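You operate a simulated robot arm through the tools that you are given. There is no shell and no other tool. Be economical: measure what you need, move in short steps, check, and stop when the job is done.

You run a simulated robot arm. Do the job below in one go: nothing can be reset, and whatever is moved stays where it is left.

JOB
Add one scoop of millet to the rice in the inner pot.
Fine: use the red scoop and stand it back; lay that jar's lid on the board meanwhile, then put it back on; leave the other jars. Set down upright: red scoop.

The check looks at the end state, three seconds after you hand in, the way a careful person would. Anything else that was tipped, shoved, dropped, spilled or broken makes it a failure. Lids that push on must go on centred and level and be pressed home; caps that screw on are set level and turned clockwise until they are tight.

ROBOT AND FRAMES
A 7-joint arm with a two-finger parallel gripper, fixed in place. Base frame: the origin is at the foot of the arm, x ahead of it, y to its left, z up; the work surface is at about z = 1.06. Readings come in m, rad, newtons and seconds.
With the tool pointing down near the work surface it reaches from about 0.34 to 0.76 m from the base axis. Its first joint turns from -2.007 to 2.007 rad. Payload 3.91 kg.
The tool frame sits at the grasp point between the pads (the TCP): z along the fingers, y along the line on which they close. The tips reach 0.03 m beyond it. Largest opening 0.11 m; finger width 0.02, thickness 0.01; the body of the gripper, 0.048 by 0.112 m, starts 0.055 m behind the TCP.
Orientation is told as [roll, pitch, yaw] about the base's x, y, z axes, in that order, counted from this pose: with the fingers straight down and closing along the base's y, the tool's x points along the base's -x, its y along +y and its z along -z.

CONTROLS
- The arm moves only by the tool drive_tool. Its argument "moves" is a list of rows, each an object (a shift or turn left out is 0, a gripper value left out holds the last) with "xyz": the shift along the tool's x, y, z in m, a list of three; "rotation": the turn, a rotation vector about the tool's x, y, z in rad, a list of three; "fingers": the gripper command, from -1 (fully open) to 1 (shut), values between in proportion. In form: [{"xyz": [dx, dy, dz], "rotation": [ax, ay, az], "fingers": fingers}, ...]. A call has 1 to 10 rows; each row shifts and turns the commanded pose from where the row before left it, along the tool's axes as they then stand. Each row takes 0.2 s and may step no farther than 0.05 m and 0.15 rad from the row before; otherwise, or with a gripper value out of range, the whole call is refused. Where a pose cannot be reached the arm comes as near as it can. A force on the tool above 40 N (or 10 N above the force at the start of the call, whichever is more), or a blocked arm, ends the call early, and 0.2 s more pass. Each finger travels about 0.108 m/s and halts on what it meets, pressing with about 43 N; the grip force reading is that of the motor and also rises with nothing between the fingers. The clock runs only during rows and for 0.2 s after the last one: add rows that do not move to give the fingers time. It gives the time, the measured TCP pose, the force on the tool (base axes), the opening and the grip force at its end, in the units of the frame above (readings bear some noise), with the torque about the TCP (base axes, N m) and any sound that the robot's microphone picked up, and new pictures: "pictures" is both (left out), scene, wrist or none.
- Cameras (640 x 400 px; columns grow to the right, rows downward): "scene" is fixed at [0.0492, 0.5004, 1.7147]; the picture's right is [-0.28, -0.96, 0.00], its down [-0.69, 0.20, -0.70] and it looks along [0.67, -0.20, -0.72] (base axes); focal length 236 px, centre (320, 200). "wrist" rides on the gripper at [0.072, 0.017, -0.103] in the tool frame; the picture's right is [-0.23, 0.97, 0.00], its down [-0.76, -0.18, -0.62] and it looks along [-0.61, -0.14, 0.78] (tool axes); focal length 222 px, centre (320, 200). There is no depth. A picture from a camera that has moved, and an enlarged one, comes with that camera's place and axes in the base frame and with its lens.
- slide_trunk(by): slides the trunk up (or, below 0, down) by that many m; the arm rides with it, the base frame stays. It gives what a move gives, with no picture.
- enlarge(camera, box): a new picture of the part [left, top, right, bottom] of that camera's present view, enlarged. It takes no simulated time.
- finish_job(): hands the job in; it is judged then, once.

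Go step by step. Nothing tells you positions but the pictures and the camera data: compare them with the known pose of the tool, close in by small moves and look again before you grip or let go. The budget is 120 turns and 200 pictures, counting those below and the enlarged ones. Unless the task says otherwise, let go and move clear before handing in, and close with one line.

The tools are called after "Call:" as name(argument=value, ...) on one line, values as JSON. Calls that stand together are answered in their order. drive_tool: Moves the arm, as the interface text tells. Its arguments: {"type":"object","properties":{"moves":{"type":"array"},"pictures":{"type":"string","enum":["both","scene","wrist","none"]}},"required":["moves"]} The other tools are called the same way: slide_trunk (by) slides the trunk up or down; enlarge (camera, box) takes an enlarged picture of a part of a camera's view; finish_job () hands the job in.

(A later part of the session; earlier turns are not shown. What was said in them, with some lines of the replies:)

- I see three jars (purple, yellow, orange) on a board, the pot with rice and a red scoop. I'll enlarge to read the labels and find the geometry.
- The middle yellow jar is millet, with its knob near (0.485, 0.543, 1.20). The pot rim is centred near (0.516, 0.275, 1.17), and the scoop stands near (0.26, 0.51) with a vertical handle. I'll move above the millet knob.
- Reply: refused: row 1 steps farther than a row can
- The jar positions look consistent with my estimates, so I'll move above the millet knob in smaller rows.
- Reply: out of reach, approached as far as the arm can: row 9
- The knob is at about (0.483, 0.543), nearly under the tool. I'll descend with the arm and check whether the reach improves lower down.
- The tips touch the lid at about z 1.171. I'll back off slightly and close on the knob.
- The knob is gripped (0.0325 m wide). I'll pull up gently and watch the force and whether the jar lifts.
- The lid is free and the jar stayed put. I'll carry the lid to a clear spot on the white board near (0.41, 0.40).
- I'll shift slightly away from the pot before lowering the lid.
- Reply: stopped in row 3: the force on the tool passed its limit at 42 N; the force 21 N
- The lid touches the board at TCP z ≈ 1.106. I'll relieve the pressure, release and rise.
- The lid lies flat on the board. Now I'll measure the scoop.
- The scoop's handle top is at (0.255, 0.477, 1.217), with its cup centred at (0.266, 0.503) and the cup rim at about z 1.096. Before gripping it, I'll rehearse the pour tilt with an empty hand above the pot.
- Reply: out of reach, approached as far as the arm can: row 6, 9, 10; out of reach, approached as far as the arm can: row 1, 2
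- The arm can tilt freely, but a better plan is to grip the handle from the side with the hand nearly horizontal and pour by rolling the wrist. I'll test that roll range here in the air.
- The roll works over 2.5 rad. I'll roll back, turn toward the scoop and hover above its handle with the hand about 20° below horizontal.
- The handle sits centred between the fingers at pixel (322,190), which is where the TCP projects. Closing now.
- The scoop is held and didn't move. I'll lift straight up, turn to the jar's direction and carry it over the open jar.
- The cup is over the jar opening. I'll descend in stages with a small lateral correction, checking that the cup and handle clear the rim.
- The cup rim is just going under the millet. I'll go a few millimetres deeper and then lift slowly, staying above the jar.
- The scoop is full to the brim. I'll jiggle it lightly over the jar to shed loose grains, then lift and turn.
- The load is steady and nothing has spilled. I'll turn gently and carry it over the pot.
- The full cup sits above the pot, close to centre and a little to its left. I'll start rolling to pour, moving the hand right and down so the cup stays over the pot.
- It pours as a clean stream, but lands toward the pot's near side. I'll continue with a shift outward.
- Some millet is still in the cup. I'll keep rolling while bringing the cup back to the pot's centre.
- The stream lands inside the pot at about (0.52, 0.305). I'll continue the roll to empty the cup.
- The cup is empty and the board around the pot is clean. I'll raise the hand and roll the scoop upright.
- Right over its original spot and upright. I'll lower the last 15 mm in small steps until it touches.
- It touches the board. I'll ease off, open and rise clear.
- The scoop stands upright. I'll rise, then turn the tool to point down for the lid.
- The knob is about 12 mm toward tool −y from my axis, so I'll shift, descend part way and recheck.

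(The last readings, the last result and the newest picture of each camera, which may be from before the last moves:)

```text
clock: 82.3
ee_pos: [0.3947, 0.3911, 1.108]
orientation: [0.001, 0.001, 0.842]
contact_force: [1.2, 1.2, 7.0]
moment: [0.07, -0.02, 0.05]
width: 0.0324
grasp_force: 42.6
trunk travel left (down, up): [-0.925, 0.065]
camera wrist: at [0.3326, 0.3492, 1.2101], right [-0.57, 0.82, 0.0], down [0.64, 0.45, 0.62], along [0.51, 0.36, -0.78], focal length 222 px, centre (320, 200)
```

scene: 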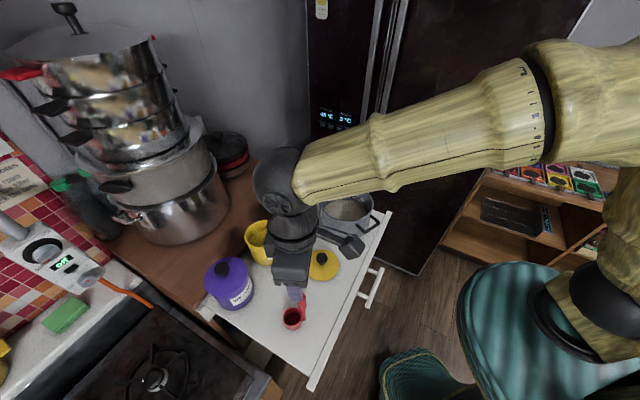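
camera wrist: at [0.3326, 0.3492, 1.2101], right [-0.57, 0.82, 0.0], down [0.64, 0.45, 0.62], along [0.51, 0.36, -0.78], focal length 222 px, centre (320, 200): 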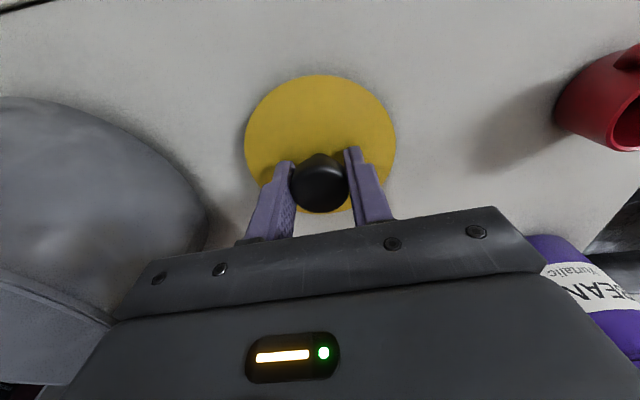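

The lid is gripped the same way as before, within about 2 mm. I'll lift it and carry it back above the millet jar.

Call:
drive_tool(moves=[{"xyz": [0, 0, -0.03]}, {"xyz": [0, 0, -0.045]}, {"xyz": [0, 0, -0.045]}, {"xyz": [0, 0, -0.04]}, {"xyz": [-0.0346, 0.0072, 0]}, {"xyz": [-0.0346, 0.0072, 0]}, {"xyz": [-0.0346, 0.0072, 0]}, {"xyz": [-0.0346, 0.0072, 0]}, {"xyz": [-0.0345, 0.0072, 0]}, {}], pictures="wrist")

Call:
enlarge(camera="scene", box=[200, 160, 320, 280])

```text
clock: 84.5
ee_pos: [0.4804, 0.5425, 1.2684]
orientation: [-0.001, 0.0, 0.841]
contact_force: [-0.7, 0.0, 0.2]
moment: [0.01, 0.0, 0.03]
width: 0.0327
grasp_force: 43.2
trunk travel left (down, up): [-0.925, 0.065]
camera wrist: at [0.4189, 0.4994, 1.3729], right [-0.57, 0.82, 0.0], down [0.64, 0.45, 0.62], along [0.51, 0.36, -0.78], focal length 222 px, centre (320, 200)
```

wrist: 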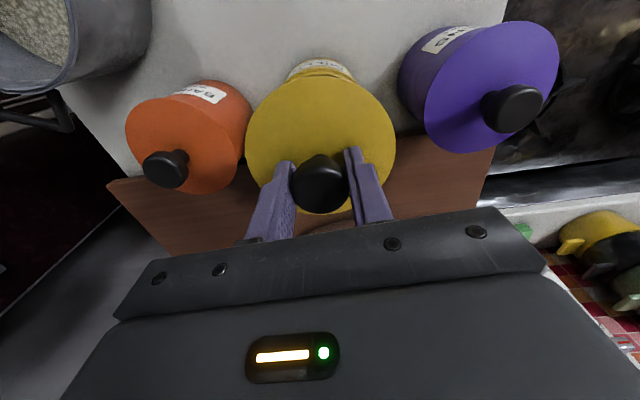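

```text
3.33 times, centred on (260, 220) of scene
camera zoom: at [0.0492, 0.5004, 1.7147], right [-0.28, -0.96, 0.0], down [-0.69, 0.2, -0.7], along [0.67, -0.2, -0.72], focal length 788 px, centre (520, 133)
```

zoom: 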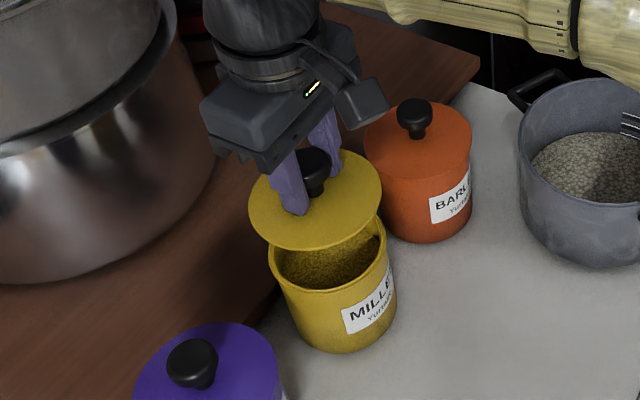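

Call:
drive_tool(moves=[{"xyz": [-0.0025, -0.001, 0.012]}, {"xyz": [0, 0, 0.015]}, {"xyz": [0, 0, 0.012]}, {}], pictures="none")

Call:
enlarge(camera="scene", box=[225, 190, 305, 270])

Call:
enlarge(camera="wrist", box=[220, 40, 420, 220])

```text
clock: 85.5
ee_pos: [0.485, 0.5458, 1.227]
orientation: [0.001, 0.0, 0.842]
contact_force: [0.6, -0.1, -0.3]
moment: [0.04, 0.0, 0.02]
width: 0.0325
grasp_force: 43.2
trunk travel left (down, up): [-0.925, 0.065]
```

```text
5.00 times, centred on (265, 230) of scene
camera zoom: at [0.0492, 0.5004, 1.7147], right [-0.28, -0.96, 0.0], down [-0.69, 0.2, -0.7], along [0.67, -0.2, -0.72], focal length 1183 px, centre (595, 50)
```

zoom: 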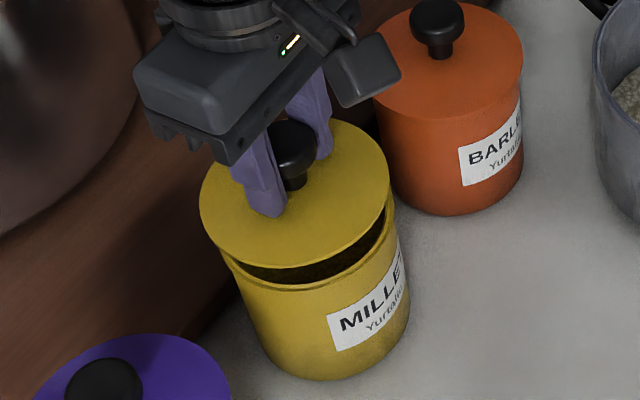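

```text
2.22 times, centred on (320, 130) of wrist
camera zoom: at [0.4235, 0.5031, 1.3308], right [-0.57, 0.82, 0.0], down [0.64, 0.45, 0.62], along [0.51, 0.36, -0.78], focal length 494 px, centre (320, 356)
```

zoom: 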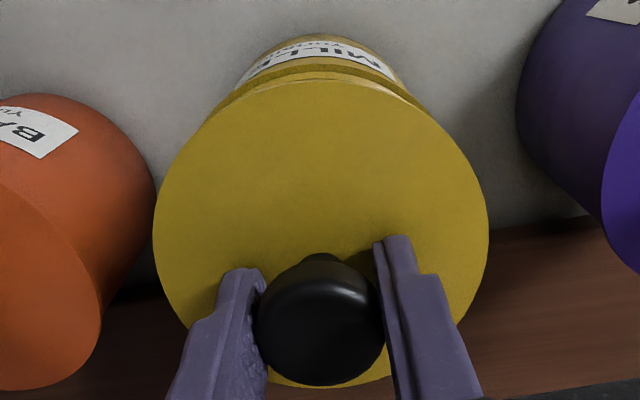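

The lid is about 2.5 mm too far outward, so I'll correct that and lower gently.

Call:
drive_tool(moves=[{"xyz": [0.0025, 0, 0.003]}, {"xyz": [0, 0, 0.005]}, {"xyz": [0, 0, 0.004]}, {}], pictures="none")

Call:
enlarge(camera="scene", box=[225, 190, 305, 270])

```text
clock: 86.5
ee_pos: [0.4829, 0.5441, 1.2153]
orientation: [0.0, 0.0, 0.841]
contact_force: [-0.3, -0.4, 0.3]
moment: [0.0, -0.01, -0.02]
width: 0.0325
grasp_force: 43.1
trunk travel left (down, up): [-0.925, 0.065]
```

```text
5.00 times, centred on (265, 230) of scene
camera zoom: at [0.0492, 0.5004, 1.7147], right [-0.28, -0.96, 0.0], down [-0.69, 0.2, -0.7], along [0.67, -0.2, -0.72], focal length 1183 px, centre (595, 50)
```

zoom: 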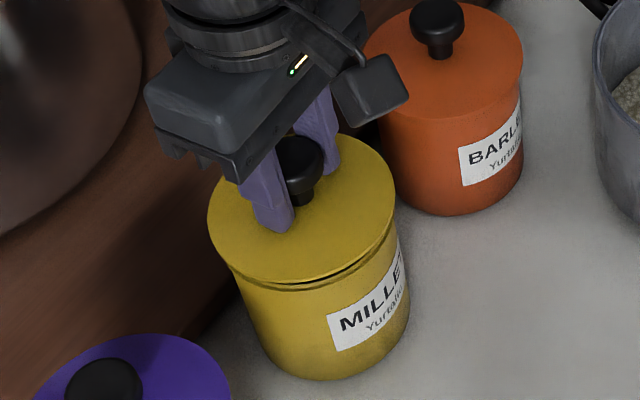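

Call:
drive_tool(moves=[{"xyz": [0, 0, 0.003]}, {"xyz": [0, 0, 0.003]}, {}], pictures="none")

Call:
enlarge(camera="scene", box=[225, 190, 305, 270])

```text
clock: 87.3
ee_pos: [0.4832, 0.5433, 1.2092]
orientation: [0.0, -0.001, 0.842]
contact_force: [0.3, -0.3, -0.3]
moment: [-0.02, 0.01, 0.0]
width: 0.0326
grasp_force: 42.7
trunk travel left (down, up): [-0.925, 0.065]
```

```text
5.00 times, centred on (265, 230) of scene
camera zoom: at [0.0492, 0.5004, 1.7147], right [-0.28, -0.96, 0.0], down [-0.69, 0.2, -0.7], along [0.67, -0.2, -0.72], focal length 1183 px, centre (595, 50)
```

zoom: 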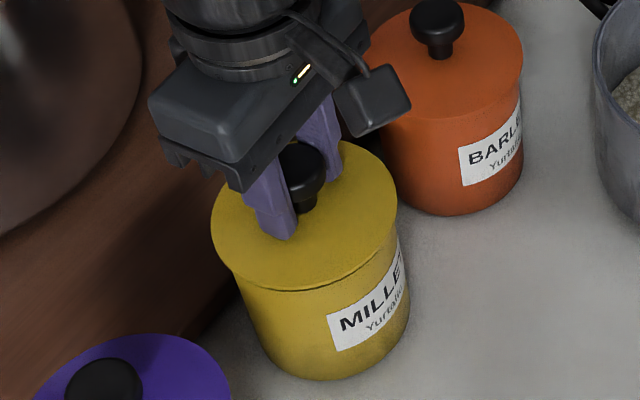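

The lid has entered the jar. I'll press it home.

Call:
drive_tool(moves=[{"xyz": [0, 0, 0.003]}, {"xyz": [0, 0, 0.002]}, {}], pictures="none")

```text
clock: 88.1
ee_pos: [0.4819, 0.5438, 1.2052]
orientation: [-0.001, -0.002, 0.843]
contact_force: [0.6, 1.1, 3.0]
moment: [-0.08, 0.06, 0.06]
width: 0.0324
grasp_force: 43.0
trunk travel left (down, up): [-0.925, 0.065]
```

Call:
drive_tool(moves=[{"xyz": [0, 0, 0.002]}, {"xyz": [0, 0, 0.0015]}, {}, {}], pictures="none")

Call:
enlarge(camera="scene", box=[225, 190, 305, 270])

```text
clock: 89.1
ee_pos: [0.4819, 0.5428, 1.2056]
orientation: [0.0, -0.008, 0.841]
contact_force: [5.6, 5.8, 31.1]
moment: [-0.26, 0.13, 0.03]
width: 0.0325
grasp_force: 42.9
trunk travel left (down, up): [-0.925, 0.065]
```

```text
5.00 times, centred on (265, 230) of scene
camera zoom: at [0.0492, 0.5004, 1.7147], right [-0.28, -0.96, 0.0], down [-0.69, 0.2, -0.7], along [0.67, -0.2, -0.72], focal length 1183 px, centre (595, 50)
```

zoom: 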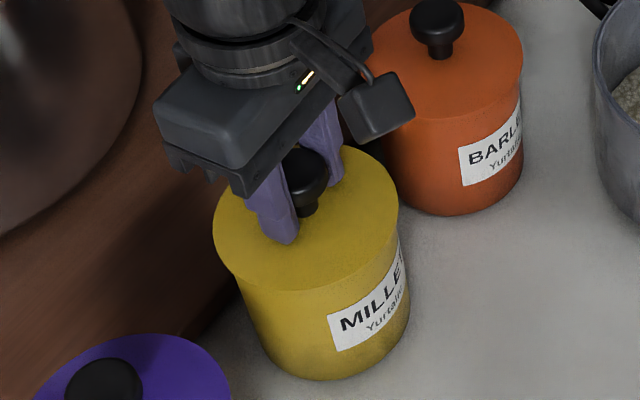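

The lid is seated at the expected height, with 31 N of press. I'll relieve the load, open evenly and lift away.

Call:
drive_tool(moves=[{"xyz": [0, 0, -0.002]}, {"xyz": [0, 0, -0.0015]}, {}], pictures="none")

Call:
drive_tool(moves=[{"fingers": 0.3}, {"fingers": 0}, {"fingers": -0.15}, {}, {}], pictures="wrist")

```text
clock: 89.9
ee_pos: [0.482, 0.5428, 1.2059]
orientation: [-0.001, 0.0, 0.839]
contact_force: [7.2, 5.7, 17.6]
moment: [0.56, -0.47, 0.05]
width: 0.0327
grasp_force: 42.9
trunk travel left (down, up): [-0.925, 0.065]
```

```text
clock: 91.1
ee_pos: [0.4832, 0.5439, 1.204]
orientation: [0.001, 0.001, 0.84]
contact_force: [-0.3, 0.1, -0.4]
moment: [0.0, -0.01, -0.02]
width: 0.0633
grasp_force: 0.1
trunk travel left (down, up): [-0.925, 0.065]
camera wrist: at [0.4217, 0.5014, 1.3072], right [-0.57, 0.82, 0.0], down [0.64, 0.45, 0.62], along [0.51, 0.36, -0.78], focal length 222 px, centre (320, 200)
```

wrist: 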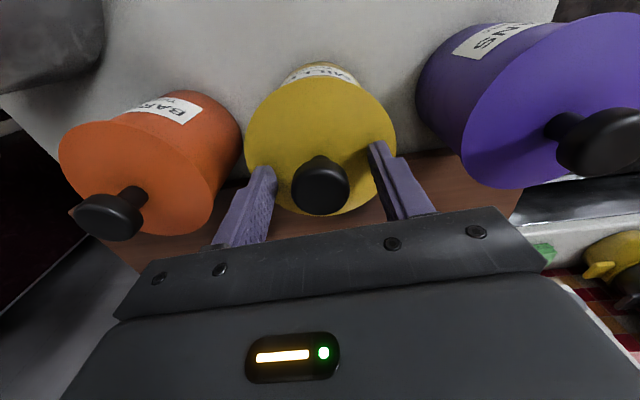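

Call:
drive_tool(moves=[{"xyz": [0, 0, -0.03]}, {"xyz": [0, 0, -0.04]}, {"xyz": [0.04, 0, -0.02]}, {"xyz": [0.045, 0, 0]}, {"xyz": [0.045, 0, 0]}, {}], pictures="both")

Call:
enlarge(camera="scene", box=[200, 170, 320, 280])

Call:
enlarge(camera="wrist", box=[180, 60, 480, 240])

```text
clock: 92.5
ee_pos: [0.3956, 0.4476, 1.2967]
orientation: [0.001, 0.002, 0.839]
contact_force: [-0.1, -0.3, 0.6]
moment: [-0.03, 0.04, -0.04]
width: 0.0631
grasp_force: 0.1
trunk travel left (down, up): [-0.925, 0.065]
camera wrist: at [0.3348, 0.4058, 1.3987], right [-0.57, 0.82, 0.0], down [0.64, 0.45, 0.62], along [0.51, 0.36, -0.78], focal length 222 px, centre (320, 200)
```

scene: 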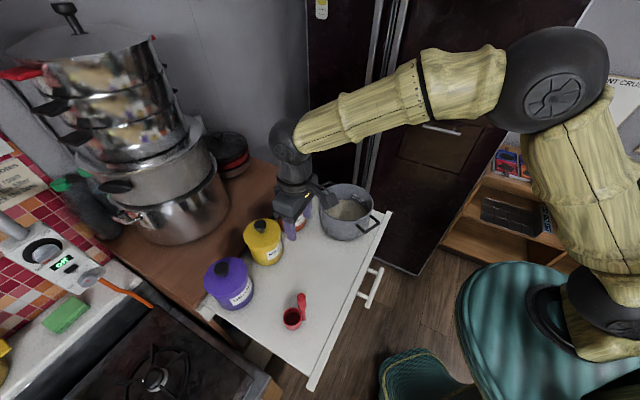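
wrist: 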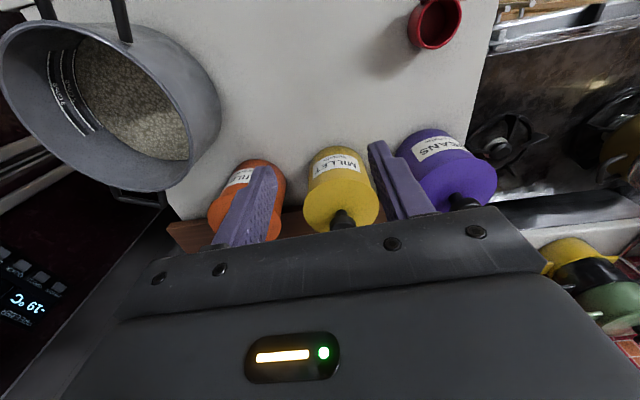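

```text
3.64 times, centred on (260, 225) of scene
camera zoom: at [0.0492, 0.5004, 1.7147], right [-0.28, -0.96, 0.0], down [-0.69, 0.2, -0.7], along [0.67, -0.2, -0.72], focal length 860 px, centre (538, 109)
```

zoom: 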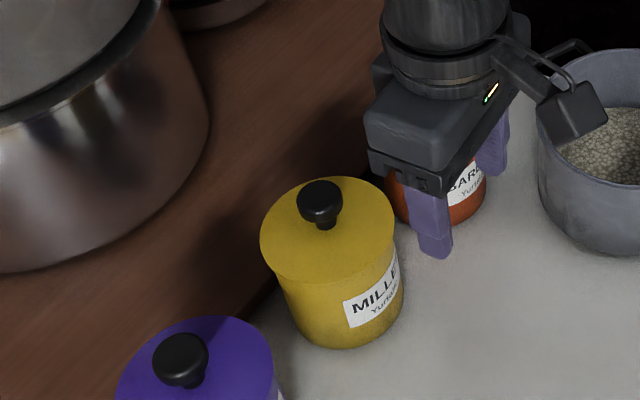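

```text
2.13 times, centred on (330, 150) of wrist
camera zoom: at [0.3348, 0.4058, 1.3987], right [-0.57, 0.82, 0.0], down [0.64, 0.45, 0.62], along [0.51, 0.36, -0.78], focal length 474 px, centre (299, 307)
```

zoom: 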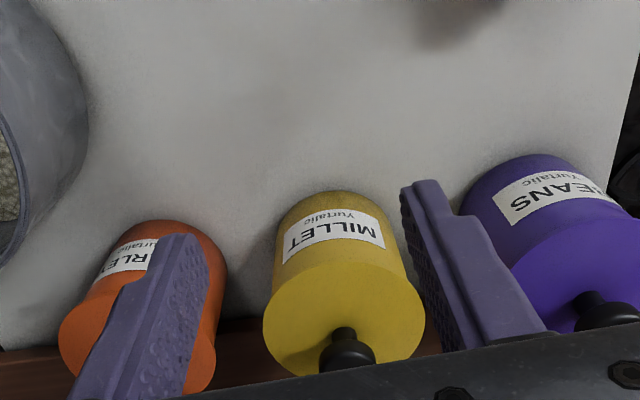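

The millet lid sits level and centred exactly where it started, the scoop stands upright, and nothing else has moved. I'll back the arm away and do a last check.

Call:
drive_tool(moves=[{"xyz": [0.02, -0.02, -0.04]}, {"xyz": [0.02, -0.02, -0.04]}, {"xyz": [0.02, -0.03, -0.03]}, {}], pictures="none")

Call:
enlarge(camera="scene", box=[190, 170, 400, 350])

```text
clock: 93.5
ee_pos: [0.4108, 0.3571, 1.4065]
orientation: [0.0, 0.002, 0.84]
contact_force: [0.0, 1.5, 1.1]
moment: [0.0, 0.0, 0.01]
width: 0.0632
grasp_force: 0.1
trunk travel left (down, up): [-0.925, 0.065]
```

```text
2.22 times, centred on (295, 260) of scene
camera zoom: at [0.0492, 0.5004, 1.7147], right [-0.28, -0.96, 0.0], down [-0.69, 0.2, -0.7], along [0.67, -0.2, -0.72], focal length 526 px, centre (376, 67)
```

zoom: 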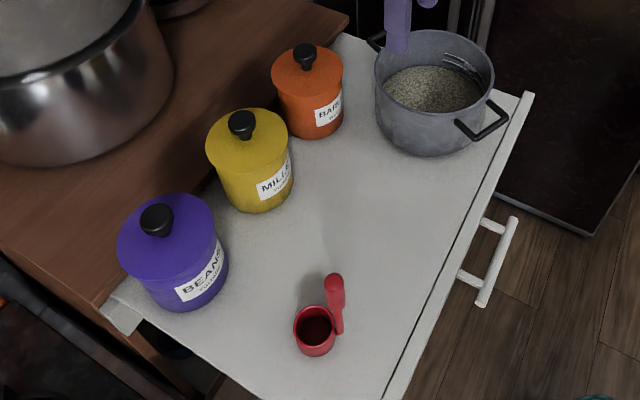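

Everything is in place and the board is clean, so I'm handing in.

Call:
finish_job()

```text
The job is handed in.
```

I poured one full red scoop of millet into the rice pot, stood the scoop back upright in its place, and pressed the millet lid back on, level and centred. I saw no spills, and the other jars were not touched.
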